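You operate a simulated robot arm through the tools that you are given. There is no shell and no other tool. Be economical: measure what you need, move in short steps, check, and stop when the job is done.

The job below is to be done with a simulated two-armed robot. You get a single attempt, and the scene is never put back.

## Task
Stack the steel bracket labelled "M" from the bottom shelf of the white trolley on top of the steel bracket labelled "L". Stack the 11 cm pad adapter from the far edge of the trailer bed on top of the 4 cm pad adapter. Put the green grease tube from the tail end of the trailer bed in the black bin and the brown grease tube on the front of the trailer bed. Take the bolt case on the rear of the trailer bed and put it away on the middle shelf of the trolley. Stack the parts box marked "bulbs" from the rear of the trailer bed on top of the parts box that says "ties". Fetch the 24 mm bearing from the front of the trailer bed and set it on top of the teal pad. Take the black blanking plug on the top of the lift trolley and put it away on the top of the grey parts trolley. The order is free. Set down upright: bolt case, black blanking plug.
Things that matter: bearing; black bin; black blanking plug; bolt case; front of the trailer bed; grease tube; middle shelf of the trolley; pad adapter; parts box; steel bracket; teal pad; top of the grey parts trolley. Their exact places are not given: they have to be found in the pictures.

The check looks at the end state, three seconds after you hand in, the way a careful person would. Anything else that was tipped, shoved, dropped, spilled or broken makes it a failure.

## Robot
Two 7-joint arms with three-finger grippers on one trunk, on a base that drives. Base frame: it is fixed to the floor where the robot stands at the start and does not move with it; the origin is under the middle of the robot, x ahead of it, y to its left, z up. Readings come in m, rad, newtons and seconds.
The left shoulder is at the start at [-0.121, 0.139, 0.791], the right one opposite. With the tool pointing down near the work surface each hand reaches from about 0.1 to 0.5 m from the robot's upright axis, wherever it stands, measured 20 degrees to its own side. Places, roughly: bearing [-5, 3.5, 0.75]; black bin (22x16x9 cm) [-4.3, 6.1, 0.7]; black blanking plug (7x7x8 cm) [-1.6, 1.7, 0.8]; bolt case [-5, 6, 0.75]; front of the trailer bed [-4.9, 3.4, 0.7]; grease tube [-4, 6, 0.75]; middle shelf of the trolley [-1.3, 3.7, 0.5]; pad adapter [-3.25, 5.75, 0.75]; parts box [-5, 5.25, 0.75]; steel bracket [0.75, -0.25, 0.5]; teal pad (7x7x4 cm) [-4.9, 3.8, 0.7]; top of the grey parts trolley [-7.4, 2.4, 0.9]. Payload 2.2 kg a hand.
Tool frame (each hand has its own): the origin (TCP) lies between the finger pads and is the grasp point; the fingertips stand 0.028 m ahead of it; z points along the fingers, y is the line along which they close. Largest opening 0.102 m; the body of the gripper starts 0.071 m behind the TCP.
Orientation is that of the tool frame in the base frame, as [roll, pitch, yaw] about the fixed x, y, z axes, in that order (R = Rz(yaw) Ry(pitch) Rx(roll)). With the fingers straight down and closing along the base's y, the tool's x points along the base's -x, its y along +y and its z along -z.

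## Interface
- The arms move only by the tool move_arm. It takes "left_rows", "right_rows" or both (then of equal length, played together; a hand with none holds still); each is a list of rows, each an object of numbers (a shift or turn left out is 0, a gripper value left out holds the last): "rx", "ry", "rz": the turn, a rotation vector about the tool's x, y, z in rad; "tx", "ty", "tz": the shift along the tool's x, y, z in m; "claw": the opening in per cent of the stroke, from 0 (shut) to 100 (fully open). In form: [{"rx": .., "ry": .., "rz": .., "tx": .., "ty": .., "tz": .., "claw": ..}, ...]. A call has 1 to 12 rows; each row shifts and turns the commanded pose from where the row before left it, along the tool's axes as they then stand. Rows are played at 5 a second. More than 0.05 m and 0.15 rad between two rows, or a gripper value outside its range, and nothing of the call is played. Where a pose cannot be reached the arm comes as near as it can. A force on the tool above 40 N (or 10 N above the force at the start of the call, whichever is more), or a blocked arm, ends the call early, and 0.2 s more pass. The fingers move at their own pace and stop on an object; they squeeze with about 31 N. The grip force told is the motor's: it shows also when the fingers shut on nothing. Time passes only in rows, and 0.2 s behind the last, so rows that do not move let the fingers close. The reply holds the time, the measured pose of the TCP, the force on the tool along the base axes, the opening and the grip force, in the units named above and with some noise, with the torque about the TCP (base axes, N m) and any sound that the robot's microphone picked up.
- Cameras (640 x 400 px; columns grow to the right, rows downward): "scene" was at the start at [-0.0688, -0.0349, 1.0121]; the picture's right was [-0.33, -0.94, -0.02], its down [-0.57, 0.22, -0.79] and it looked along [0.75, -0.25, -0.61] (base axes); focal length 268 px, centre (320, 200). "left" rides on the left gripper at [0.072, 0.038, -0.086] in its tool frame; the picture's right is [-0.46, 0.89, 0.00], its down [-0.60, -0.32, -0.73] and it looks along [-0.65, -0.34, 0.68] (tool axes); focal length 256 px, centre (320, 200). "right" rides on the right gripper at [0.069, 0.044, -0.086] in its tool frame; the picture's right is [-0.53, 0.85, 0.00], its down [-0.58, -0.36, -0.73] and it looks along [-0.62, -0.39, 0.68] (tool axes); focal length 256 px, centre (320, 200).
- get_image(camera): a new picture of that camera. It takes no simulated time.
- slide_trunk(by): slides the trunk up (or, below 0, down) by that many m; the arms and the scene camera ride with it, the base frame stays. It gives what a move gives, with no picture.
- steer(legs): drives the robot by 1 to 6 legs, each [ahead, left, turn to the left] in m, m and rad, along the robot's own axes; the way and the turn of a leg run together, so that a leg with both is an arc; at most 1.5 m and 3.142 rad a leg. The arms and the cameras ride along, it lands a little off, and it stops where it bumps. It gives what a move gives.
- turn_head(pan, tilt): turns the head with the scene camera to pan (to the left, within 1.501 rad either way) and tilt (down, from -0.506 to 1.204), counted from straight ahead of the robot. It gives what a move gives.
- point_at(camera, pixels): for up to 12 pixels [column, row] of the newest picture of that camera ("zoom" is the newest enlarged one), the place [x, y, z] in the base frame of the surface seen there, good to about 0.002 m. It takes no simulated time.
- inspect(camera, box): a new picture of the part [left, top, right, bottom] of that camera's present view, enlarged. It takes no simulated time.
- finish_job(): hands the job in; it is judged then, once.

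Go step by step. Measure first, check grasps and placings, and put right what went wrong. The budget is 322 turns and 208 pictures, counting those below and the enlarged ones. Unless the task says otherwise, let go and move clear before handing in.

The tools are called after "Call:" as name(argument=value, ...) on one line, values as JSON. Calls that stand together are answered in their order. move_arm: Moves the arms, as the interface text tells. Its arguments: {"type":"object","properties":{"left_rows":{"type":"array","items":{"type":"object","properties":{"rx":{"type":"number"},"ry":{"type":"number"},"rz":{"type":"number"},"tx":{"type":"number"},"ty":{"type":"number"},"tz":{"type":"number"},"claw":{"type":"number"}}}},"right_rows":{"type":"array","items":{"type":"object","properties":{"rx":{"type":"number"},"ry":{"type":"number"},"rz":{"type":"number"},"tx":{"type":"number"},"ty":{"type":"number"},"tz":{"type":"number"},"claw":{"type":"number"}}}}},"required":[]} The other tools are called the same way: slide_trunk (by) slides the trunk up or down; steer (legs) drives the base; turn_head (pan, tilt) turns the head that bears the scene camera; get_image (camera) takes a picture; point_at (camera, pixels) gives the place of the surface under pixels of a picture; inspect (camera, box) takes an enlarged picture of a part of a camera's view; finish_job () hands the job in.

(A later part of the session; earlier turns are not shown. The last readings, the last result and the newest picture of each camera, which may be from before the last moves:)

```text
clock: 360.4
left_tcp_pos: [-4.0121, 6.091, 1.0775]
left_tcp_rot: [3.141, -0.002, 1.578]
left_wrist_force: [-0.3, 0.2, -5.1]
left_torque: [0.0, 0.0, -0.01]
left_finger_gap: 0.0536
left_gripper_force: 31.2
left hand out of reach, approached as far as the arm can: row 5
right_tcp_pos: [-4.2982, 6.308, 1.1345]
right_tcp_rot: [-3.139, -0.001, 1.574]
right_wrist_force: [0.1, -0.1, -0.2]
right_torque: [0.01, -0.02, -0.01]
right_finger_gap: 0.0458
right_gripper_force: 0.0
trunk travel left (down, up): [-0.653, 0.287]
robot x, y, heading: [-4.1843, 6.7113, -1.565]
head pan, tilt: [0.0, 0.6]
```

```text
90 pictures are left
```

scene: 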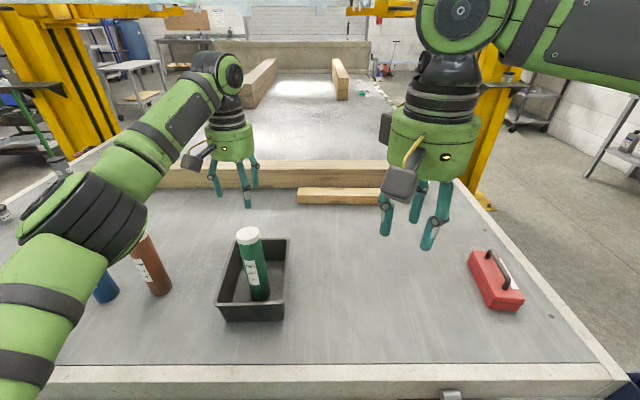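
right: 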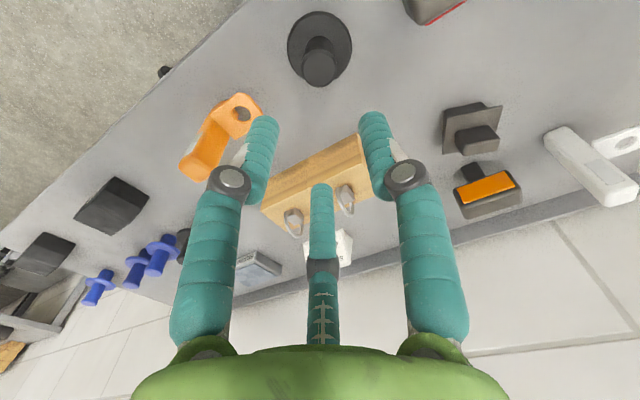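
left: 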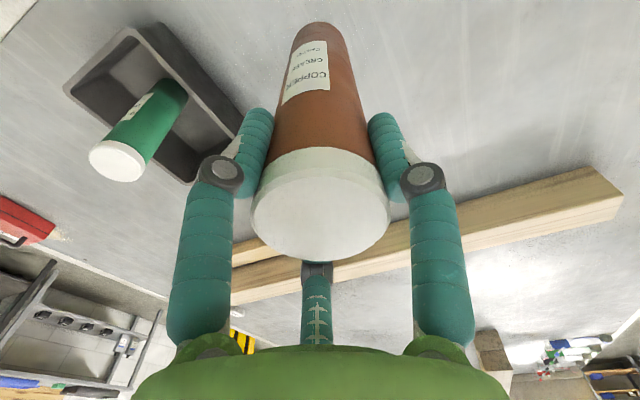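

Brown is held. I back off and move west to face the bolt case with the right hand.

Call:
steer(legs=[[-0.28, 0, 0], [0, -0.62, 0]])

Call:
turn_head(pan=-0.15, tilt=0.75)

Call:
get_image(camera="scene")

```text
clock: 365.4
left_tcp_pos: [-4.6495, 6.3706, 1.0774]
left_tcp_rot: [3.138, -0.001, 1.563]
left_wrist_force: [-0.7, 0.7, -4.6]
left_torque: [0.0, -0.02, 0.02]
left_finger_gap: 0.0531
left_gripper_force: 31.3
right_tcp_pos: [-4.9324, 6.5919, 1.1345]
right_tcp_rot: [-3.136, 0.002, 1.558]
right_wrist_force: [-0.5, 0.0, 0.1]
right_torque: [0.0, 0.02, 0.01]
right_finger_gap: 0.046
right_gripper_force: 0.0
trunk travel left (down, up): [-0.653, 0.287]
robot x, y, heading: [-4.815, 6.9938, -1.576]
head pan, tilt: [0.0, 0.6]
```

```text
clock: 366.1
left_tcp_pos: [-4.6497, 6.3709, 1.0786]
left_tcp_rot: [3.139, 0.0, 1.563]
left_wrist_force: [0.5, -0.6, -4.2]
left_torque: [0.02, 0.03, -0.01]
left_finger_gap: 0.0534
left_gripper_force: 30.7
right_tcp_pos: [-4.9348, 6.5917, 1.1346]
right_tcp_rot: [-3.14, 0.003, 1.558]
right_wrist_force: [-0.1, 0.9, 0.2]
right_torque: [-0.03, 0.01, -0.03]
right_finger_gap: 0.0456
right_gripper_force: 0.1
trunk travel left (down, up): [-0.653, 0.287]
robot x, y, heading: [-4.8112, 6.9958, -1.578]
head pan, tilt: [-0.15, 0.75]
```

```text
89 pictures are left
```

scene: 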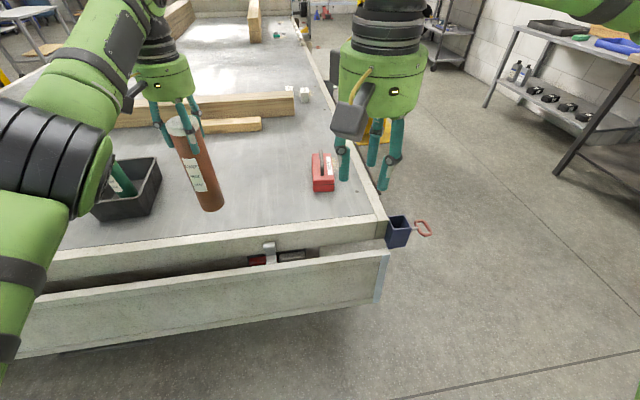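

Call:
inspect(camera="scene", box=[295, 140, 359, 204])

```text
6.25 times, centred on (327, 172) of scene
```

zoom: 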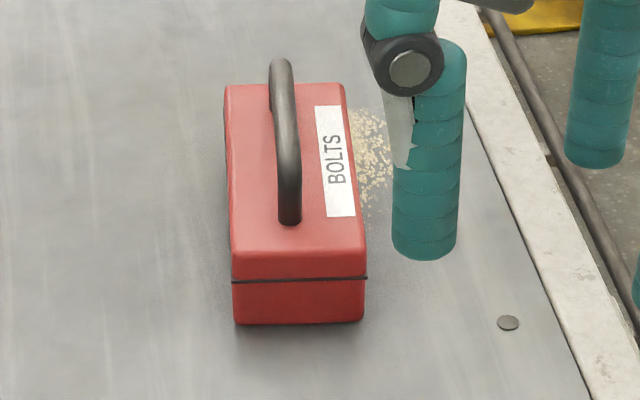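

Call:
point_at(camera="zoom", pixels=[[282, 65], [285, 110], [288, 150], [290, 185], [290, 218], [228, 88], [338, 86], [238, 248], [360, 245], [240, 318], [358, 315], [285, 90]])

```text
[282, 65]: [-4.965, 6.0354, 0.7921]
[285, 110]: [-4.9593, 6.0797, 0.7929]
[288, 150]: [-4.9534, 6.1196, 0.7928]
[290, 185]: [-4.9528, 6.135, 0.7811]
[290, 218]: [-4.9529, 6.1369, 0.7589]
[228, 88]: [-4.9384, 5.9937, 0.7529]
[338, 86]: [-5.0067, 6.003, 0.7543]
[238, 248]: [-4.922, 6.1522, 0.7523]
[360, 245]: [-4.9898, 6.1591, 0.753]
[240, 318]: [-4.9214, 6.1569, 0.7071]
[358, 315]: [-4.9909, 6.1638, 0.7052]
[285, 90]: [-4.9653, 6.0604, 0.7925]
```

The handle bar runs along y at about x -4.96, y 6.035–6.12, z 0.787; case length 16 cm, width 7. I lower the trunk 10 cm, drive up, and position the right hand above the handle.

Call:
slide_trunk(by=-0.1)

Call:
steer(legs=[[0.3, 0, 0]])

Call:
move_arm(right_rows=[{"rz": 0.09, "claw": 45}, {"tx": -0.04, "ty": -0.005}, {"tx": -0.04, "ty": -0.005}, {"tx": -0.04}, {"tx": -0.04}, {"tz": 0.04}, {"tz": 0.04}, {}, {}])

Call:
get_image(camera="right")

```text
clock: 367.5
left_tcp_pos: [-4.6496, 6.3725, 0.9764]
left_tcp_rot: [3.139, -0.001, 1.563]
left_wrist_force: [-0.2, 0.1, -4.7]
left_torque: [-0.01, -0.03, -0.02]
left_finger_gap: 0.0533
left_gripper_force: 30.8
right_tcp_pos: [-4.9322, 6.5922, 1.036]
right_tcp_rot: [-3.141, 0.003, 1.56]
right_wrist_force: [-0.5, 0.5, -0.6]
right_torque: [-0.03, -0.03, -0.02]
right_finger_gap: 0.0456
right_gripper_force: 0.1
trunk travel left (down, up): [-0.553, 0.387]
robot x, y, heading: [-4.8156, 6.9961, -1.579]
head pan, tilt: [-0.15, 0.75]
```

```text
clock: 369.5
left_tcp_pos: [-4.6441, 6.0779, 0.9783]
left_tcp_rot: [3.138, 0.0, 1.572]
left_wrist_force: [-0.6, 0.4, -4.8]
left_torque: [0.03, 0.04, 0.03]
left_finger_gap: 0.0532
left_gripper_force: 30.5
right_tcp_pos: [-4.9312, 6.2948, 1.0353]
right_tcp_rot: [-3.14, 0.001, 1.571]
right_wrist_force: [0.0, -0.3, 1.0]
right_torque: [0.01, -0.02, -0.01]
right_finger_gap: 0.0458
right_gripper_force: 0.1
trunk travel left (down, up): [-0.553, 0.387]
robot x, y, heading: [-4.8171, 6.702, -1.567]
head pan, tilt: [-0.15, 0.75]
```

```text
clock: 371.5
left_tcp_pos: [-4.6446, 6.0762, 0.9773]
left_tcp_rot: [3.139, -0.001, 1.571]
left_wrist_force: [-0.3, 0.2, -4.1]
left_torque: [-0.02, 0.02, 0.0]
left_finger_gap: 0.0532
left_gripper_force: 31.5
right_tcp_pos: [-4.9993, 6.2058, 0.9586]
right_tcp_rot: [-3.139, 0.002, 1.477]
right_wrist_force: [0.3, -0.1, -0.7]
right_torque: [-0.01, -0.01, -0.02]
right_finger_gap: 0.0458
right_gripper_force: 0.0
right hand out of reach, approached as far as the arm can: row 2, 3, 4, 5
trunk travel left (down, up): [-0.553, 0.387]
robot x, y, heading: [-4.8148, 6.6991, -1.563]
head pan, tilt: [-0.15, 0.75]
```

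```text
87 pictures are left
```

right: 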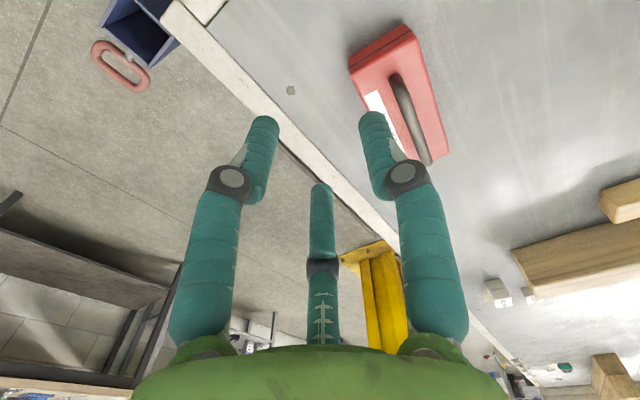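

At this lower height it may reach further. I lower 7 cm more, then move over the handle.

Call:
move_arm(right_rows=[{"tz": 0.04}, {"tz": 0.035}, {"tx": -0.031, "ty": 0.0122}, {"tx": -0.031, "ty": 0.0122}, {"tx": -0.031, "ty": 0.0122}, {"tx": -0.031, "ty": 0.0122}, {}, {}])

Call:
get_image(camera="right")

```text
clock: 373.3
left_tcp_pos: [-4.6455, 6.0774, 0.9778]
left_tcp_rot: [3.138, 0.0, 1.572]
left_wrist_force: [0.1, -0.5, -4.9]
left_torque: [-0.01, 0.02, -0.02]
left_finger_gap: 0.0532
left_gripper_force: 31.1
right_tcp_pos: [-5.0105, 6.1526, 0.8892]
right_tcp_rot: [-3.14, 0.003, 1.478]
right_wrist_force: [-1.4, 0.0, 0.5]
right_torque: [0.01, -0.01, 0.01]
right_finger_gap: 0.0458
right_gripper_force: 0.1
right hand out of reach, approached as far as the arm can: row 4, 5, 6
trunk travel left (down, up): [-0.553, 0.387]
robot x, y, heading: [-4.8151, 6.7016, -1.574]
head pan, tilt: [-0.15, 0.75]
```

```text
86 pictures are left
```

right: 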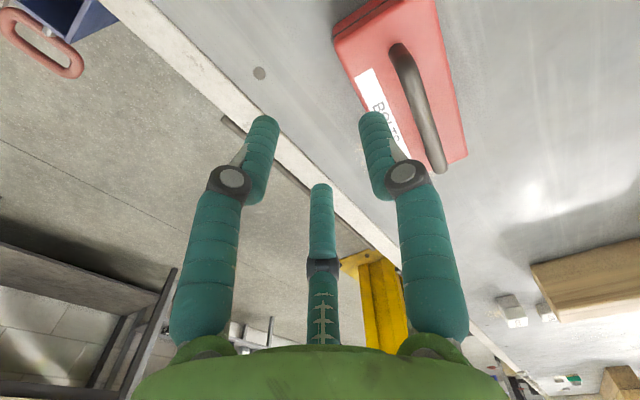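

The vertical hand can't quite reach. Since the trolley shelf will need a tilted entry anyway, I tilt the right hand forward by 0.8 rad, which also extends the reach.

Call:
move_arm(right_rows=[{"ry": -0.135}, {"ry": -0.135}, {"ry": -0.135}, {"ry": -0.135}, {"ry": -0.13}, {"ry": -0.13}, {}, {}])

Call:
get_image(camera="right")

Call:
get_image(camera="scene")

```text
clock: 375.1
left_tcp_pos: [-4.644, 6.0781, 0.978]
left_tcp_rot: [3.138, 0.0, 1.573]
left_wrist_force: [0.2, -0.1, -3.8]
left_torque: [-0.03, 0.0, 0.0]
left_finger_gap: 0.0534
left_gripper_force: 30.9
right_tcp_pos: [-5.0112, 6.1528, 0.8879]
right_tcp_rot: [-3.139, 0.8, 1.481]
right_wrist_force: [0.6, -0.5, 0.0]
right_torque: [0.0, -0.01, 0.0]
right_finger_gap: 0.0458
right_gripper_force: 0.1
trunk travel left (down, up): [-0.553, 0.387]
robot x, y, heading: [-4.815, 6.6986, -1.573]
head pan, tilt: [-0.15, 0.75]
```

```text
85 pictures are left
```

right: 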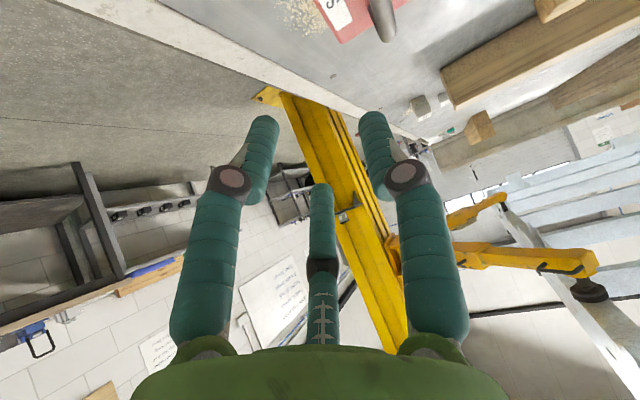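

```text
84 pictures are left
```

scene: 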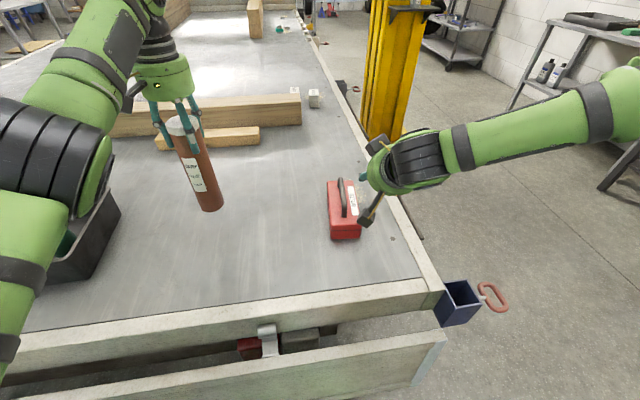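

The tilted hand is near the case. I move it above the handle at z ≈ 0.86.

Call:
move_arm(right_rows=[{"tx": -0.0096, "ty": 0.0185, "tz": 0.0233}, {"tx": -0.0096, "ty": 0.0185, "tz": 0.0233}, {"tx": -0.0096, "ty": 0.0185, "tz": 0.0233}, {}, {}])

Call:
get_image(camera="right")

Call:
inspect(camera="scene", box=[290, 120, 430, 260])

```text
clock: 376.3
left_tcp_pos: [-4.6464, 6.0774, 0.9775]
left_tcp_rot: [3.137, 0.0, 1.573]
left_wrist_force: [-0.2, 0.2, -4.5]
left_torque: [0.02, 0.0, -0.02]
left_finger_gap: 0.0531
left_gripper_force: 30.7
right_tcp_pos: [-4.9676, 6.0851, 0.8591]
right_tcp_rot: [3.141, 0.803, 1.48]
right_wrist_force: [0.3, -0.1, -0.1]
right_torque: [0.0, -0.01, -0.01]
right_finger_gap: 0.0458
right_gripper_force: 0.1
right hand out of reach, approached as far as the arm can: row 3
trunk travel left (down, up): [-0.553, 0.387]
robot x, y, heading: [-4.8197, 6.699, -1.573]
head pan, tilt: [-0.15, 0.75]
```

```text
83 pictures are left
```

right: 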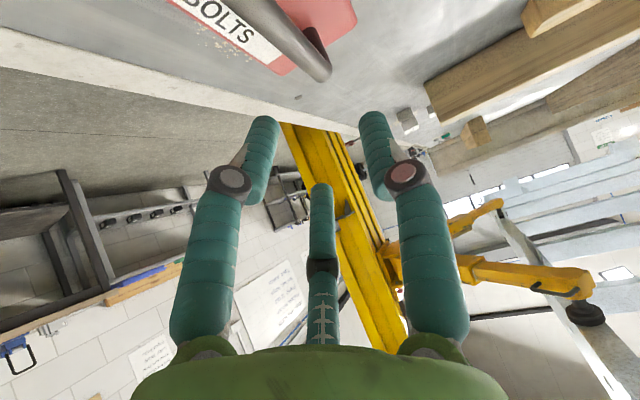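

```text
2.86 times, centred on (360, 190) of scene
```

zoom: 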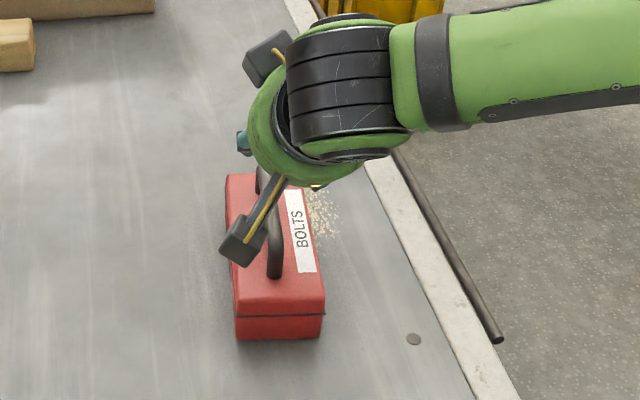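

Good placement; the hand's side boxes clear the case end by about 1 cm. I lower toward the handle in two stages.

Call:
move_arm(right_rows=[{"tx": 0.0137, "ty": 0.003, "tz": 0.0178}, {"tx": 0.0163, "ty": 0.0026, "tz": 0.0173}, {}, {}])

Call:
get_image(camera="right")

Call:
inspect(camera="scene", box=[290, 120, 430, 260])

```text
clock: 377.3
left_tcp_pos: [-4.6454, 6.0774, 0.9782]
left_tcp_rot: [3.138, 0.001, 1.573]
left_wrist_force: [-0.6, -0.5, -3.5]
left_torque: [-0.01, 0.04, 0.04]
left_finger_gap: 0.0536
left_gripper_force: 31.1
right_tcp_pos: [-4.9831, 6.0883, 0.8283]
right_tcp_rot: [-3.14, 0.8, 1.482]
right_wrist_force: [-0.3, 0.1, 0.2]
right_torque: [0.0, 0.01, 0.01]
right_finger_gap: 0.0456
right_gripper_force: 0.0
right hand out of reach, approached as far as the arm can: row 1, 2
trunk travel left (down, up): [-0.553, 0.387]
robot x, y, heading: [-4.8168, 6.7005, -1.569]
head pan, tilt: [-0.15, 0.75]
```

```text
81 pictures are left
```

right: 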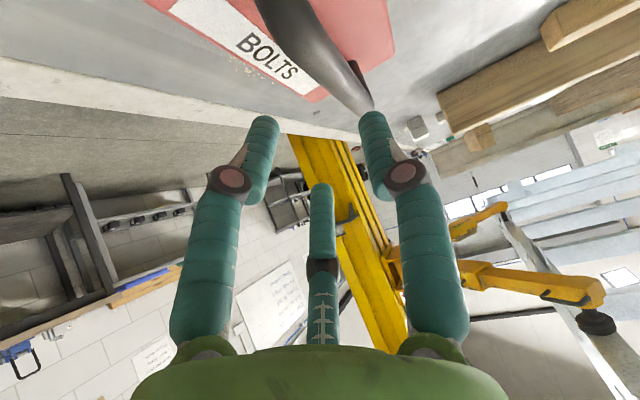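

```text
2.86 times, centred on (360, 190) of scene
```

zoom: 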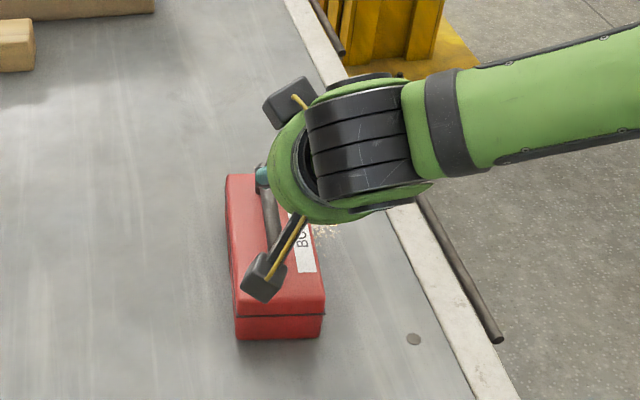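

The arm wants a larger lateral offset; I shift the base 2 cm left (east) instead and 1 cm ahead.

Call:
steer(legs=[[0.012, 0.024, 0]])

Call:
move_arm(right_rows=[{"tx": 0.0143, "tz": 0.0139}, {}, {}])

Call:
get_image(camera="right")

```text
clock: 378.1
left_tcp_pos: [-4.6221, 6.0664, 0.979]
left_tcp_rot: [3.138, 0.002, 1.571]
left_wrist_force: [-0.1, -0.1, -4.1]
left_torque: [0.03, 0.0, 0.01]
left_finger_gap: 0.0534
left_gripper_force: 31.4
right_tcp_pos: [-4.9611, 6.0779, 0.8276]
right_tcp_rot: [3.141, 0.802, 1.479]
right_wrist_force: [0.7, -0.2, 0.4]
right_torque: [0.02, -0.05, 0.03]
right_finger_gap: 0.0459
right_gripper_force: 0.1
trunk travel left (down, up): [-0.553, 0.387]
robot x, y, heading: [-4.7904, 6.6895, -1.568]
head pan, tilt: [-0.15, 0.75]
```

```text
clock: 378.9
left_tcp_pos: [-4.6221, 6.066, 0.9785]
left_tcp_rot: [3.139, -0.001, 1.571]
left_wrist_force: [-0.2, 0.3, -4.6]
left_torque: [-0.02, -0.01, -0.01]
left_finger_gap: 0.0536
left_gripper_force: 31.0
right_tcp_pos: [-4.9667, 6.0821, 0.8106]
right_tcp_rot: [3.14, 0.801, 1.48]
right_wrist_force: [1.1, 0.5, -0.6]
right_torque: [0.01, -0.02, 0.0]
right_finger_gap: 0.046
right_gripper_force: 0.1
right hand out of reach, approached as far as the arm can: row 1
trunk travel left (down, up): [-0.553, 0.387]
robot x, y, heading: [-4.7905, 6.6853, -1.571]
head pan, tilt: [-0.15, 0.75]
```

```text
79 pictures are left
```

right: 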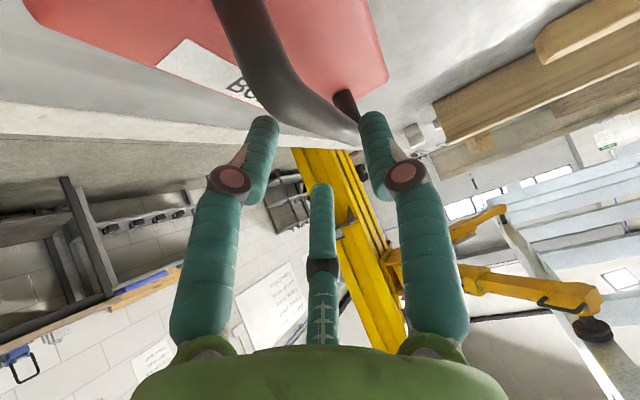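

I lower the last 2.2 cm with the trunk (purely vertical), then check the straddle.

Call:
slide_trunk(by=-0.022)

Call:
get_image(camera="right")

Call:
inspect(camera="scene", box=[310, 150, 400, 240])

```text
clock: 379.6
left_tcp_pos: [-4.6206, 6.0657, 0.9561]
left_tcp_rot: [3.138, 0.002, 1.57]
left_wrist_force: [0.6, -0.5, -4.0]
left_torque: [0.02, -0.01, -0.01]
left_finger_gap: 0.0534
left_gripper_force: 31.2
right_tcp_pos: [-4.9686, 6.0829, 0.7909]
right_tcp_rot: [-3.138, 0.801, 1.479]
right_wrist_force: [-0.7, 1.1, 3.2]
right_torque: [0.04, 0.04, -0.02]
right_finger_gap: 0.0489
right_gripper_force: 0.0
trunk travel left (down, up): [-0.531, 0.409]
robot x, y, heading: [-4.7902, 6.6914, -1.569]
head pan, tilt: [-0.15, 0.75]
```

```text
78 pictures are left
```

right: 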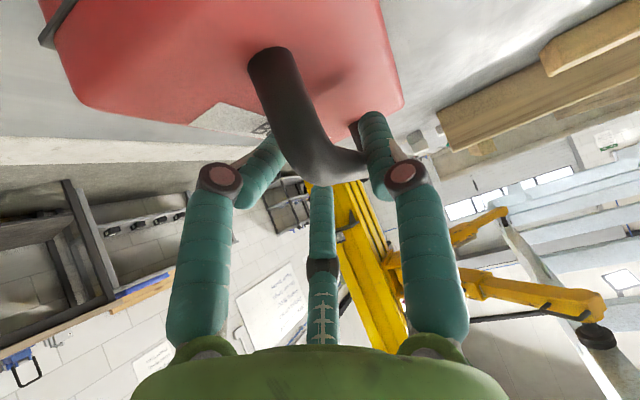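

```text
4.44 times, centred on (355, 195) of scene
```

zoom: 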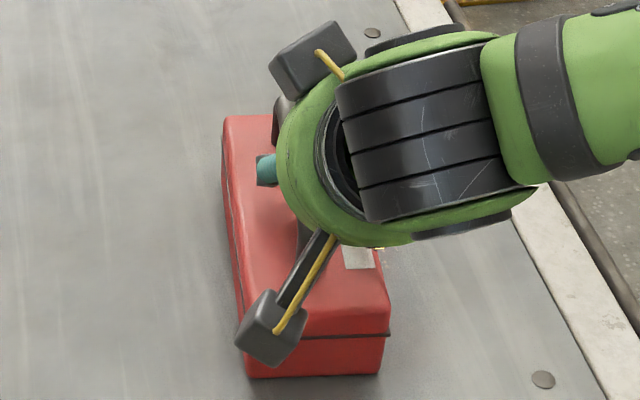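

A lower finger just touches the case lid (3 N), which will relieve as the fingers close. I close on the bar.

Call:
move_arm(right_rows=[{"claw": 20}, {}, {"claw": 0}, {}, {}, {}])

Call:
get_image(camera="right")

```text
clock: 381.0
left_tcp_pos: [-4.6224, 6.0647, 0.9554]
left_tcp_rot: [3.137, -0.001, 1.571]
left_wrist_force: [0.0, -0.1, -5.6]
left_torque: [-0.02, 0.0, 0.0]
left_finger_gap: 0.0532
left_gripper_force: 31.0
right_tcp_pos: [-4.9682, 6.0824, 0.7884]
right_tcp_rot: [3.141, 0.798, 1.479]
right_wrist_force: [-0.6, 0.8, -0.8]
right_torque: [0.06, -0.02, -0.01]
right_finger_gap: 0.0234
right_gripper_force: 31.1
trunk travel left (down, up): [-0.531, 0.409]
robot x, y, heading: [-4.7928, 6.6872, -1.569]
head pan, tilt: [-0.15, 0.75]
```

```text
76 pictures are left
```

right: 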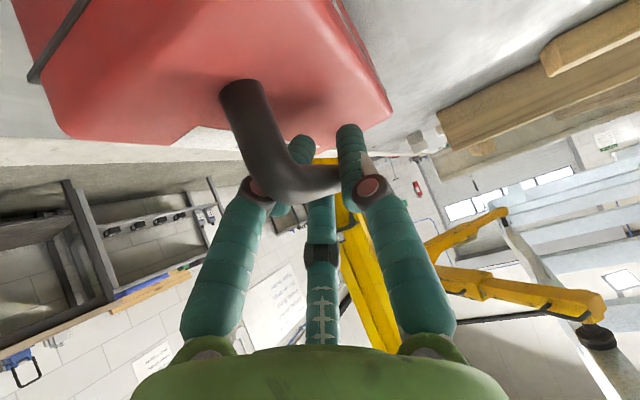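

Gripped the bar (gap 2.3 cm, 31 N). I lift with the trunk 8 cm and check.

Call:
slide_trunk(by=0.08)

Call:
get_image(camera="scene")

```text
clock: 382.2
left_tcp_pos: [-4.6218, 6.0647, 1.0358]
left_tcp_rot: [3.139, 0.001, 1.57]
left_wrist_force: [0.0, 0.1, -4.8]
left_torque: [0.01, 0.02, 0.0]
left_finger_gap: 0.0533
left_gripper_force: 31.0
right_tcp_pos: [-4.9689, 6.0822, 0.8678]
right_tcp_rot: [-3.141, 0.798, 1.48]
right_wrist_force: [-0.2, -0.8, -4.4]
right_torque: [0.08, 0.02, 0.0]
right_finger_gap: 0.0234
right_gripper_force: 30.9
trunk travel left (down, up): [-0.611, 0.329]
robot x, y, heading: [-4.7926, 6.6865, -1.569]
head pan, tilt: [-0.15, 0.75]
```

```text
75 pictures are left
```

scene: 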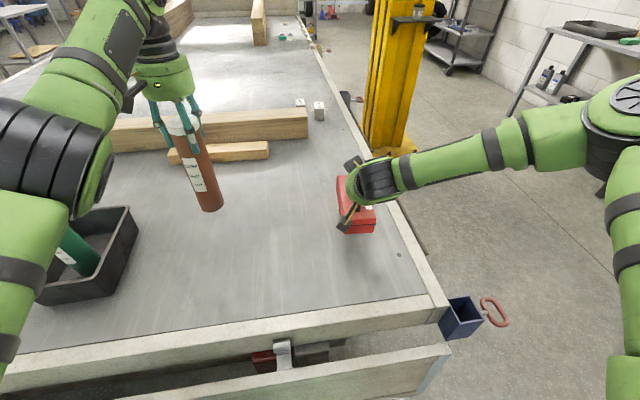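

The case hangs level. Now I back off, slide west and drive south past the post to the front of the trailer, carrying both items.

Call:
slide_trunk(by=0.08)

Call:
steer(legs=[[-0.35, 0, 0], [0, -1.45, 0], [0, -0.12, 0], [1.3, 0, 0]])

Call:
turn_head(pan=0.0, tilt=0.4)

Call:
get_image(camera="scene")

```text
clock: 383.3
left_tcp_pos: [-4.6224, 6.0647, 1.1164]
left_tcp_rot: [3.139, 0.0, 1.572]
left_wrist_force: [0.2, -0.3, -4.8]
left_torque: [0.01, -0.01, -0.02]
left_finger_gap: 0.053
left_gripper_force: 31.2
right_tcp_pos: [-4.9683, 6.0821, 0.9486]
right_tcp_rot: [-3.14, 0.798, 1.481]
right_wrist_force: [0.6, -0.2, -3.9]
right_torque: [0.07, -0.03, -0.03]
right_finger_gap: 0.0235
right_gripper_force: 31.0
trunk travel left (down, up): [-0.691, 0.249]
robot x, y, heading: [-4.7925, 6.6916, -1.57]
head pan, tilt: [-0.15, 0.75]
```

```text
clock: 399.1
left_tcp_pos: [-6.2319, 5.1516, 1.1161]
left_tcp_rot: [3.139, 0.001, 1.537]
left_wrist_force: [-0.6, -0.1, -4.3]
left_torque: [0.03, -0.01, -0.01]
left_finger_gap: 0.053
left_gripper_force: 30.9
right_tcp_pos: [-6.5761, 5.1811, 0.9498]
right_tcp_rot: [-3.14, 0.8, 1.444]
right_wrist_force: [-0.4, 0.5, -4.1]
right_torque: [0.04, 0.02, 0.0]
right_finger_gap: 0.023
right_gripper_force: 31.2
trunk travel left (down, up): [-0.691, 0.249]
robot x, y, heading: [-6.3849, 5.7803, -1.605]
head pan, tilt: [-0.15, 0.75]
```

```text
clock: 400.0
left_tcp_pos: [-6.2304, 5.1509, 1.1156]
left_tcp_rot: [3.139, 0.0, 1.537]
left_wrist_force: [0.1, -0.3, -4.0]
left_torque: [0.0, 0.0, 0.0]
left_finger_gap: 0.0535
left_gripper_force: 30.9
right_tcp_pos: [-6.5767, 5.1806, 0.9483]
right_tcp_rot: [3.141, 0.799, 1.446]
right_wrist_force: [-0.1, -0.9, -3.4]
right_torque: [0.04, -0.02, 0.0]
right_finger_gap: 0.023
right_gripper_force: 31.1
trunk travel left (down, up): [-0.691, 0.249]
robot x, y, heading: [-6.3785, 5.7822, -1.604]
head pan, tilt: [0.0, 0.4]
```

```text
74 pictures are left
```

scene: 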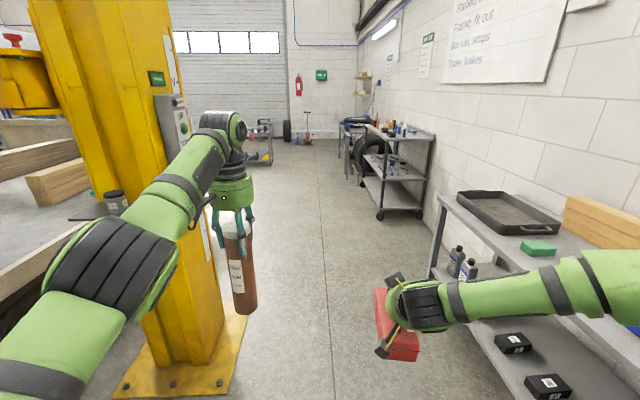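

Call:
point_at(camera="scene", pixels=[[110, 265], [80, 240], [175, 130], [185, 115], [240, 320], [600, 290], [630, 320], [470, 200], [380, 215], [210, 350], [160, 200]])

```text
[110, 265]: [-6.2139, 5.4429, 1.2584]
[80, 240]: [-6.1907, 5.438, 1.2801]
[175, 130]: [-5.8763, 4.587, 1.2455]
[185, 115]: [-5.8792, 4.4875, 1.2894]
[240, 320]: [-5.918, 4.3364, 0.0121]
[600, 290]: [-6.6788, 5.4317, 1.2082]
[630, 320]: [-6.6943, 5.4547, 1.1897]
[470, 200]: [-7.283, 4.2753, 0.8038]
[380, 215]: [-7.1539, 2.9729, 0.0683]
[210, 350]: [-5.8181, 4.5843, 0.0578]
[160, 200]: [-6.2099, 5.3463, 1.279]
```

Clear on both sides. I drive on south and then turn to face east at the trailer front.

Call:
steer(legs=[[1.4, 0, 0.03], [1.3, 0, 0], [0, 0, 1.57]])

Call:
turn_head(pan=0.2, tilt=0.55)

Call:
get_image(camera="scene")

```text
clock: 417.0
left_tcp_pos: [-5.8059, 3.2327, 1.115]
left_tcp_rot: [3.137, 0.0, -3.136]
left_wrist_force: [-0.4, -0.1, -5.2]
left_torque: [-0.01, 0.0, 0.01]
left_finger_gap: 0.053
left_gripper_force: 31.0
right_tcp_pos: [-5.8224, 2.8879, 0.9485]
right_tcp_rot: [-3.14, 0.798, 3.055]
right_wrist_force: [0.2, -0.2, -4.1]
right_torque: [0.0, 0.07, -0.01]
right_finger_gap: 0.0226
right_gripper_force: 30.6
trunk travel left (down, up): [-0.691, 0.249]
robot x, y, heading: [-6.4283, 3.0598, 0.007]
head pan, tilt: [0.0, 0.4]
```

```text
clock: 417.8
left_tcp_pos: [-5.8062, 3.2346, 1.1166]
left_tcp_rot: [3.136, -0.001, -3.138]
left_wrist_force: [0.7, -0.1, -5.0]
left_torque: [-0.02, 0.02, 0.02]
left_finger_gap: 0.0533
left_gripper_force: 31.4
right_tcp_pos: [-5.8213, 2.888, 0.9469]
right_tcp_rot: [-3.14, 0.8, 3.055]
right_wrist_force: [-0.1, -0.8, -4.1]
right_torque: [0.0, 0.07, 0.01]
right_finger_gap: 0.0225
right_gripper_force: 31.1
trunk travel left (down, up): [-0.691, 0.249]
robot x, y, heading: [-6.4278, 3.0629, 0.007]
head pan, tilt: [0.201, 0.55]
```

```text
73 pictures are left
```

scene: 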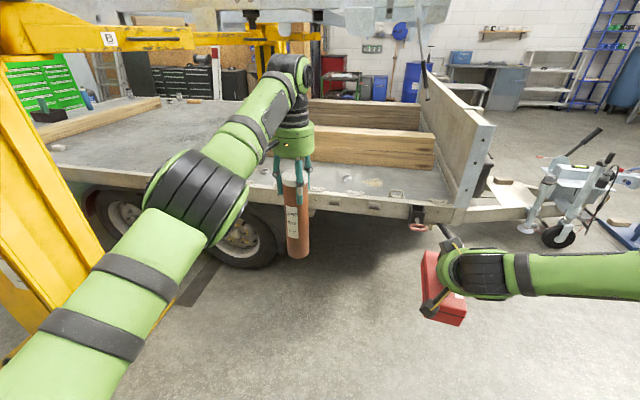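

I lower the trunk 10 cm and drive in so brown arrives near [-4.93,3.46].

Call:
slide_trunk(by=-0.1)

Call:
steer(legs=[[0.4, 0.2, 0], [0.44, 0.025, 0]])

Call:
turn_head(pan=0.2, tilt=0.7)

Call:
get_image(camera="scene")

```text
clock: 419.1
left_tcp_pos: [-5.8073, 3.2332, 1.0152]
left_tcp_rot: [3.139, -0.002, -3.135]
left_wrist_force: [-1.0, 0.4, -5.0]
left_torque: [0.01, -0.01, 0.01]
left_finger_gap: 0.0531
left_gripper_force: 31.1
right_tcp_pos: [-5.8224, 2.8868, 0.8483]
right_tcp_rot: [-3.14, 0.799, 3.055]
right_wrist_force: [0.0, 0.4, -3.1]
right_torque: [0.0, 0.05, 0.0]
right_finger_gap: 0.0225
right_gripper_force: 30.4
trunk travel left (down, up): [-0.591, 0.349]
robot x, y, heading: [-6.4309, 3.057, 0.005]
head pan, tilt: [0.201, 0.55]
```

```text
clock: 424.1
left_tcp_pos: [-4.9706, 3.4546, 1.0173]
left_tcp_rot: [3.139, 0.0, 3.136]
left_wrist_force: [-0.6, -0.4, -4.4]
left_torque: [-0.03, 0.0, -0.02]
left_finger_gap: 0.0531
left_gripper_force: 31.2
right_tcp_pos: [-4.9884, 3.1083, 0.8478]
right_tcp_rot: [3.142, 0.799, 3.048]
right_wrist_force: [-0.4, 0.2, -4.0]
right_torque: [-0.02, 0.02, -0.04]
right_finger_gap: 0.0226
right_gripper_force: 30.4
trunk travel left (down, up): [-0.591, 0.349]
robot x, y, heading: [-5.5932, 3.2861, -0.003]
head pan, tilt: [0.201, 0.55]
```

```text
clock: 424.8
left_tcp_pos: [-4.9685, 3.4554, 1.0156]
left_tcp_rot: [3.137, -0.001, 3.138]
left_wrist_force: [0.3, 0.9, -4.6]
left_torque: [-0.01, -0.03, -0.04]
left_finger_gap: 0.053
left_gripper_force: 31.0
right_tcp_pos: [-4.9883, 3.1086, 0.8471]
right_tcp_rot: [-3.139, 0.8, 3.048]
right_wrist_force: [-0.3, -0.2, -2.7]
right_torque: [-0.02, 0.04, 0.05]
right_finger_gap: 0.0227
right_gripper_force: 31.0
trunk travel left (down, up): [-0.591, 0.349]
robot x, y, heading: [-5.5936, 3.2864, -0.003]
head pan, tilt: [0.201, 0.7]
```

```text
72 pictures are left
```

scene: 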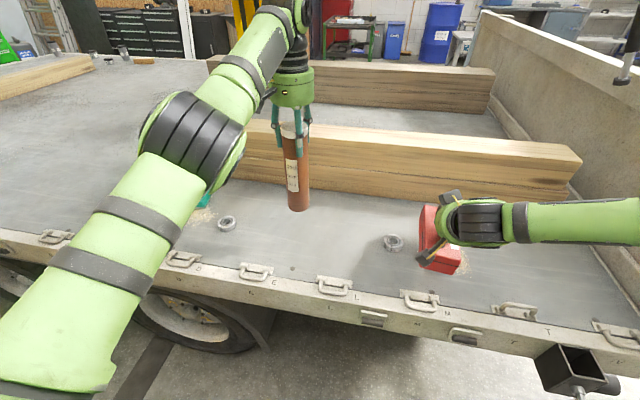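

Brown is above clear bed between the two bearings. I lower it 12.5 cm with the arm and step to contact.

Call:
move_arm(left_rows=[{"tz": 0.04}, {"tz": 0.04}, {"tz": 0.035}, {"tz": 0.008}, {"tz": 0.002}, {}, {}])

Call:
move_arm(left_rows=[{"tz": 0.0015}, {"tz": 0.0015}, {}])

```text
clock: 426.4
left_tcp_pos: [-4.9701, 3.4544, 0.8898]
left_tcp_rot: [3.139, -0.003, 3.14]
left_wrist_force: [0.0, 0.1, -4.9]
left_torque: [-0.02, 0.0, -0.01]
left_finger_gap: 0.0532
left_gripper_force: 31.7
right_tcp_pos: [-4.9881, 3.1096, 0.8481]
right_tcp_rot: [-3.139, 0.799, 3.048]
right_wrist_force: [0.5, -1.0, -3.0]
right_torque: [0.0, 0.03, 0.05]
right_finger_gap: 0.0224
right_gripper_force: 31.2
trunk travel left (down, up): [-0.591, 0.349]
robot x, y, heading: [-5.5959, 3.2847, -0.002]
head pan, tilt: [0.201, 0.7]
```

```text
clock: 427.2
left_tcp_pos: [-4.9697, 3.4538, 0.8896]
left_tcp_rot: [3.138, 0.003, 3.137]
left_wrist_force: [0.5, -0.1, 3.4]
left_torque: [0.13, -0.23, 0.02]
left_finger_gap: 0.0532
left_gripper_force: 31.5
right_tcp_pos: [-4.9887, 3.11, 0.8494]
right_tcp_rot: [-3.141, 0.801, 3.045]
right_wrist_force: [0.3, 0.6, -3.8]
right_torque: [-0.05, 0.07, -0.03]
right_finger_gap: 0.0227
right_gripper_force: 31.2
trunk travel left (down, up): [-0.591, 0.349]
robot x, y, heading: [-5.5971, 3.2894, -0.001]
head pan, tilt: [0.201, 0.7]
```

Contact (force flipped to +3.4 N). I release and rise.

Call:
move_arm(left_rows=[{"tz": -0.001}, {"claw": 62}, {"claw": 75}, {}, {"tz": -0.03}, {"tz": -0.04}, {"tz": -0.04}, {"tz": -0.02}, {}])

Call:
get_image(camera="scene")

```text
clock: 429.2
left_tcp_pos: [-4.9703, 3.4559, 1.0172]
left_tcp_rot: [3.138, 0.0, 3.137]
left_wrist_force: [0.3, 0.2, 0.5]
left_torque: [-0.03, 0.01, -0.01]
left_finger_gap: 0.0766
left_gripper_force: 0.0
right_tcp_pos: [-4.9874, 3.1107, 0.8487]
right_tcp_rot: [-3.139, 0.799, 3.046]
right_wrist_force: [-0.4, 0.0, -3.6]
right_torque: [-0.02, 0.06, -0.03]
right_finger_gap: 0.0225
right_gripper_force: 30.4
trunk travel left (down, up): [-0.591, 0.349]
robot x, y, heading: [-5.5952, 3.2841, -0.003]
head pan, tilt: [0.201, 0.7]
```

```text
71 pictures are left
```

scene: 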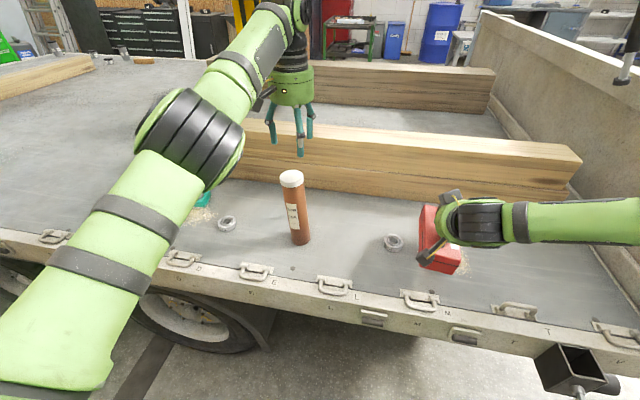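

Brown stands on the front of the bed. I check the case's attitude in the grip.

Call:
inspect(camera="scene", box=[400, 180, 500, 290])

Call:
get_image(camera="right")

```text
3.64 times, centred on (450, 235) of scene
```

zoom: 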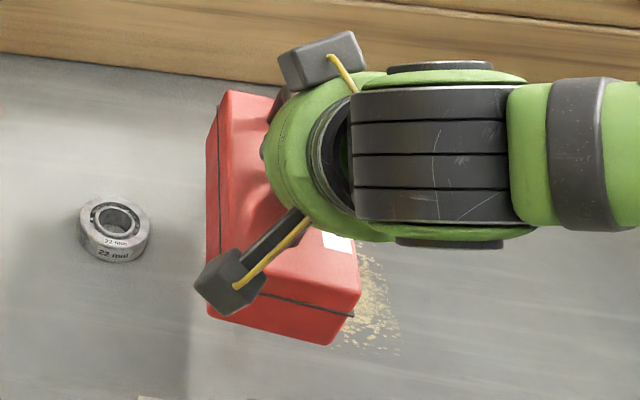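

```text
69 pictures are left
```

right: 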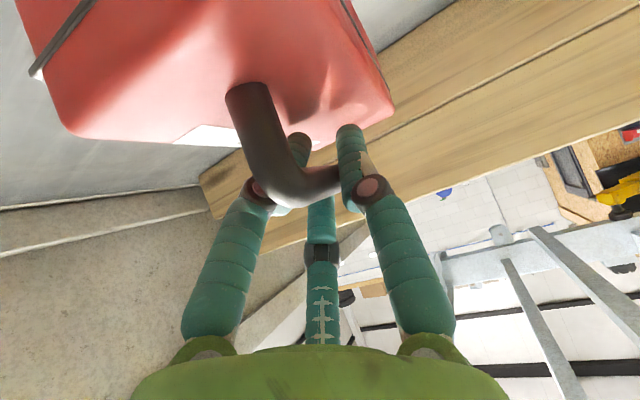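

Call:
point_at(camera="zoom", pixels=[[232, 97], [268, 98], [262, 288], [352, 286], [215, 130], [212, 308], [335, 340], [215, 290], [300, 300], [240, 180], [330, 260]])

```text
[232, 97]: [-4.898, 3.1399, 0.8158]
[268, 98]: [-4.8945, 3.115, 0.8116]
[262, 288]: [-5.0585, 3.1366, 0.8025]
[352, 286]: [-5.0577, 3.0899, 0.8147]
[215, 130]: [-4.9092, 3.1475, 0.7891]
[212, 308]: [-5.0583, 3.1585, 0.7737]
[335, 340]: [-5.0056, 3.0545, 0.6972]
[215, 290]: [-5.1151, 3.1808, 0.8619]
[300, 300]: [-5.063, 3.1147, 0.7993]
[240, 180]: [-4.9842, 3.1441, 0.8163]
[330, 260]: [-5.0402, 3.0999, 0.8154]
```

The case top is level within error. Now the trip to the green trolley: back out, south along x ≈ -6.4, then east along y ≈ -0.5.

Call:
steer(legs=[[-0.8, 0, 0], [0, -1.4, 0], [0, -1.4, 0], [0, -0.95, 0]])

```text
clock: 451.1
left_tcp_pos: [-5.6079, -0.2681, 1.0179]
left_tcp_rot: [3.138, -0.001, -3.099]
left_wrist_force: [-0.1, 0.3, 0.6]
left_torque: [0.01, 0.0, -0.01]
left_finger_gap: 0.0763
left_gripper_force: 0.1
right_tcp_pos: [-5.6111, -0.6146, 0.8498]
right_tcp_rot: [-3.142, 0.797, 3.092]
right_wrist_force: [0.8, -0.4, -4.4]
right_torque: [0.0, 0.03, 0.01]
right_finger_gap: 0.0223
right_gripper_force: 30.9
trunk travel left (down, up): [-0.591, 0.349]
robot x, y, heading: [-6.2255, -0.4632, 0.043]
head pan, tilt: [0.201, 0.7]
```

Call:
steer(legs=[[0, 0, -0.055], [1.4, 0, 0], [1.4, 0, 0], [1.4, 0, 0]])

Call:
turn_head(pan=0.6, tilt=0.25)

Call:
get_image(camera="scene")

```text
clock: 471.6
left_tcp_pos: [-1.4052, -0.183, 1.0175]
left_tcp_rot: [3.138, -0.001, -3.105]
left_wrist_force: [0.4, 0.1, 0.2]
left_torque: [-0.01, 0.02, 0.03]
left_finger_gap: 0.0764
left_gripper_force: 0.0
right_tcp_pos: [-1.411, -0.5285, 0.8479]
right_tcp_rot: [-3.141, 0.801, 3.087]
right_wrist_force: [0.1, 0.1, -4.7]
right_torque: [-0.02, 0.08, -0.01]
right_finger_gap: 0.0221
right_gripper_force: 31.0
trunk travel left (down, up): [-0.591, 0.349]
robot x, y, heading: [-2.0215, -0.3728, 0.034]
head pan, tilt: [0.201, 0.7]
```

```text
clock: 472.6
left_tcp_pos: [-1.4058, -0.1816, 1.0164]
left_tcp_rot: [3.139, -0.001, -3.104]
left_wrist_force: [0.2, -0.6, -0.3]
left_torque: [0.01, 0.01, 0.03]
left_finger_gap: 0.0764
left_gripper_force: 0.1
right_tcp_pos: [-1.411, -0.5284, 0.8486]
right_tcp_rot: [3.141, 0.799, 3.086]
right_wrist_force: [-0.2, 0.1, -4.0]
right_torque: [-0.03, 0.06, -0.01]
right_finger_gap: 0.0221
right_gripper_force: 31.3
trunk travel left (down, up): [-0.591, 0.349]
robot x, y, heading: [-2.023, -0.3743, 0.042]
head pan, tilt: [0.6, 0.25]
```

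```text
68 pictures are left
```

scene: 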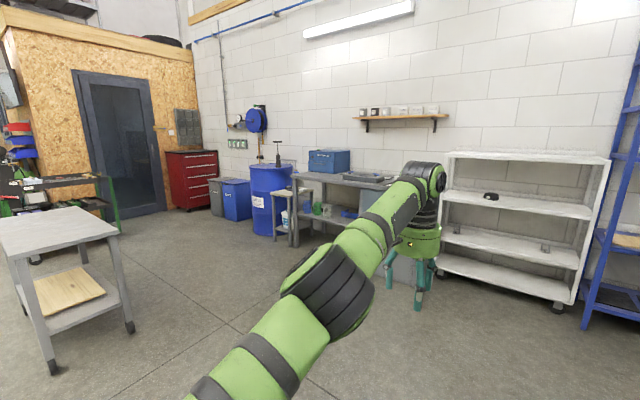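

The way is open. I go east to x ≈ -0.85, turn north and advance toward the green trolley.

Call:
steer(legs=[[1.15, 0, 0], [0, 0, 1.56], [1.4, 0, 0], [0.9, 0, 0]])

Call:
turn_head(pan=0.15, tilt=0.45)

Call:
get_image(camera="scene")

```text
clock: 493.0
left_tcp_pos: [-1.0073, 2.6005, 1.0177]
left_tcp_rot: [3.14, 0.0, -1.608]
left_wrist_force: [0.3, -0.4, -1.2]
left_torque: [-0.02, 0.02, 0.01]
left_finger_gap: 0.0765
left_gripper_force: 0.1
right_tcp_pos: [-0.6618, 2.5696, 0.8479]
right_tcp_rot: [3.141, 0.8, -1.7]
right_wrist_force: [0.0, 0.5, -4.6]
right_torque: [-0.03, -0.02, -0.03]
right_finger_gap: 0.0221
right_gripper_force: 31.0
trunk travel left (down, up): [-0.591, 0.349]
robot x, y, heading: [-0.8615, 1.9731, 1.533]
head pan, tilt: [0.6, 0.25]
```

```text
clock: 493.9
left_tcp_pos: [-1.0077, 2.6001, 1.0174]
left_tcp_rot: [3.14, 0.0, -1.608]
left_wrist_force: [0.7, -0.9, -0.4]
left_torque: [0.0, 0.0, 0.0]
left_finger_gap: 0.0765
left_gripper_force: 0.1
right_tcp_pos: [-0.662, 2.5696, 0.8484]
right_tcp_rot: [-3.142, 0.799, -1.7]
right_wrist_force: [0.2, 0.4, -5.1]
right_torque: [-0.02, 0.0, 0.0]
right_finger_gap: 0.0222
right_gripper_force: 31.3
trunk travel left (down, up): [-0.591, 0.349]
robot x, y, heading: [-0.8614, 1.9714, 1.537]
head pan, tilt: [0.15, 0.45]
```

```text
67 pictures are left
```

scene: 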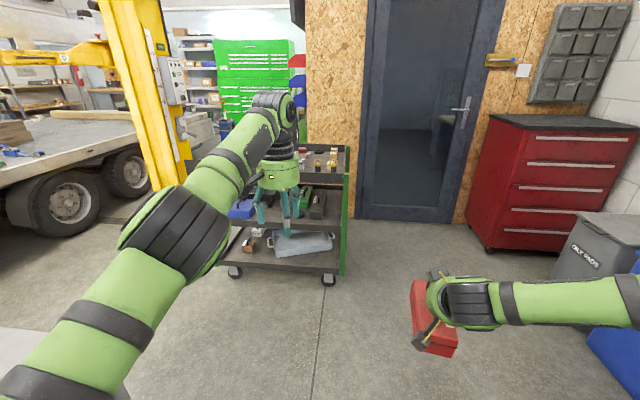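

The left arm hides the trolley. I tuck the left hand back and to the left, and zoom on the trolley.

Call:
move_arm(left_rows=[{"tx": 0.04, "ty": 0.02}, {"tx": 0.04, "ty": 0.025}, {"tx": 0.04, "ty": 0.025}, {"tx": 0.04, "ty": 0.025}, {"tx": 0.04, "ty": 0.025}, {"tx": 0.04, "ty": 0.02}, {}])

Call:
inspect(camera="scene", box=[200, 120, 380, 300])

```text
clock: 495.5
left_tcp_pos: [-1.0074, 2.5997, 1.0182]
left_tcp_rot: [3.137, 0.002, -1.607]
left_wrist_force: [-0.5, 0.4, 0.1]
left_torque: [0.01, 0.03, -0.07]
left_finger_gap: 0.0766
left_gripper_force: 0.0
left hand out of reach, approached as far as the arm can: row 1, 2, 3, 4, 5, 6
right_tcp_pos: [-0.6612, 2.57, 0.8472]
right_tcp_rot: [3.142, 0.8, -1.701]
right_wrist_force: [-1.1, -0.3, -4.2]
right_torque: [-0.06, -0.04, 0.02]
right_finger_gap: 0.0221
right_gripper_force: 30.3
trunk travel left (down, up): [-0.591, 0.349]
robot x, y, heading: [-0.8611, 1.9667, 1.531]
head pan, tilt: [0.15, 0.45]
```

```text
2.22 times, centred on (290, 210) of scene
```

zoom: 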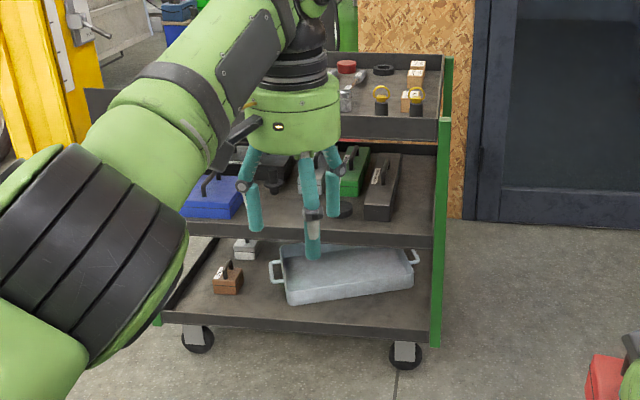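

Call:
move_arm(left_rows=[{"tz": 0.04}, {"tz": 0.04}, {"tz": 0.03}, {"tx": 0.04}, {"tx": 0.04}, {"tx": 0.04}, {"tx": 0.04}, {"tx": 0.04}, {"tx": 0.04}, {}])

Call:
inspect(camera="scene", box=[190, 120, 380, 300])

```text
clock: 497.7
left_tcp_pos: [-1.0142, 2.3592, 0.901]
left_tcp_rot: [3.138, -0.003, -1.61]
left_wrist_force: [0.5, -0.4, 0.4]
left_torque: [-0.02, -0.03, 0.01]
left_finger_gap: 0.0765
left_gripper_force: 0.1
right_tcp_pos: [-0.6613, 2.5712, 0.8486]
right_tcp_rot: [3.142, 0.799, -1.7]
right_wrist_force: [0.4, -0.1, -4.5]
right_torque: [-0.05, -0.04, 0.03]
right_finger_gap: 0.022
right_gripper_force: 31.9
trunk travel left (down, up): [-0.591, 0.349]
robot x, y, heading: [-0.8593, 1.9712, 1.531]
head pan, tilt: [0.15, 0.45]
```

```text
2.22 times, centred on (285, 210) of scene
```

zoom: 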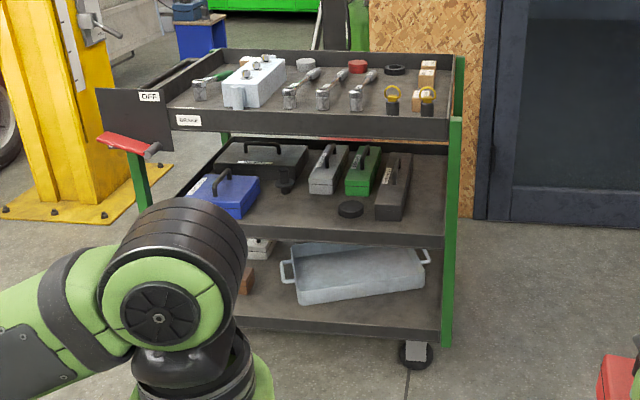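

The middle shelf has cases at the back and free space at the front right. I measure.

Call:
point_at(camera="zoom", pixels=[[300, 205], [300, 225], [420, 225], [350, 213], [393, 218], [378, 215], [300, 240], [435, 240], [300, 125], [440, 135], [240, 215], [325, 190]])

Call:
inspect(camera="scene", box=[270, 180, 330, 225])

```text
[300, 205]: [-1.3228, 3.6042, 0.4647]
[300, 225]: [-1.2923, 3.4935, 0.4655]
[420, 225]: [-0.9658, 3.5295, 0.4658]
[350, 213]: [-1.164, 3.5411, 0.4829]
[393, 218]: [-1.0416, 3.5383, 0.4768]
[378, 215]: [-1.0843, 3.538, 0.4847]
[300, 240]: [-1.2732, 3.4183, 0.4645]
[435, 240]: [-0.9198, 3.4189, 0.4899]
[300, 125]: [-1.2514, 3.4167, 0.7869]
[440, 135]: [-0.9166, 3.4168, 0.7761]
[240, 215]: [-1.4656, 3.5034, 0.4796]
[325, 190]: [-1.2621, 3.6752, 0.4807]
```

```text
8.89 times, centred on (300, 202) of scene
```

zoom: 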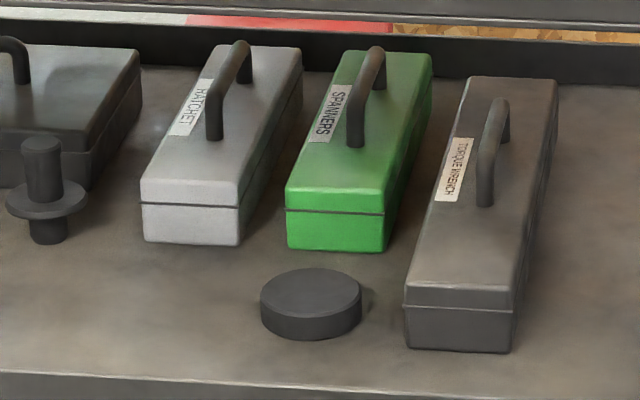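

Middle deck z 0.4655, lip at y 3.418; the free spot is about [-1.28,3.53]. The gap below the top tray is tight, so I measure the right hand's own height profile relative to its TCP.

Call:
get_image(camera="scene")

Call:
point_at(camera="scene", pixels=[[465, 285], [450, 290], [440, 300], [480, 290], [500, 300], [520, 285], [560, 290], [600, 285], [430, 275], [425, 335], [436, 272], [470, 330]])

```text
63 pictures are left
```

scene: 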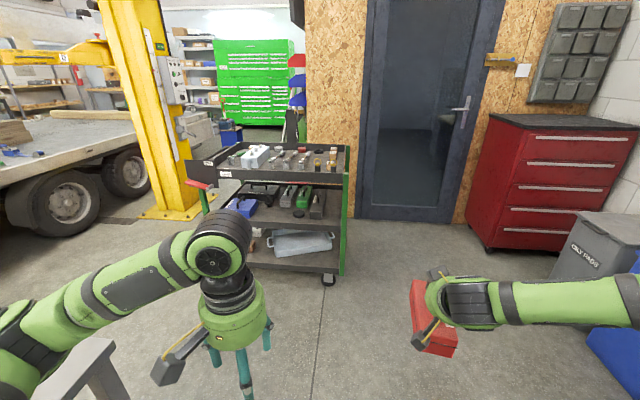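

```text
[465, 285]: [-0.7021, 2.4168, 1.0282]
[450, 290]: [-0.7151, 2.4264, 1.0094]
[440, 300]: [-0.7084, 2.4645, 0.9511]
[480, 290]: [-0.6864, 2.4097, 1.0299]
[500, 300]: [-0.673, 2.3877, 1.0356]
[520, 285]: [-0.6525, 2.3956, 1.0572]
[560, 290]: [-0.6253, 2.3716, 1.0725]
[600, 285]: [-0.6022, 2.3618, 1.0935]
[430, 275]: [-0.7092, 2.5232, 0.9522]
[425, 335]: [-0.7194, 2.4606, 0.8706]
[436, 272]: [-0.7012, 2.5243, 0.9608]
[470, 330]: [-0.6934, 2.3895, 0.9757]
```

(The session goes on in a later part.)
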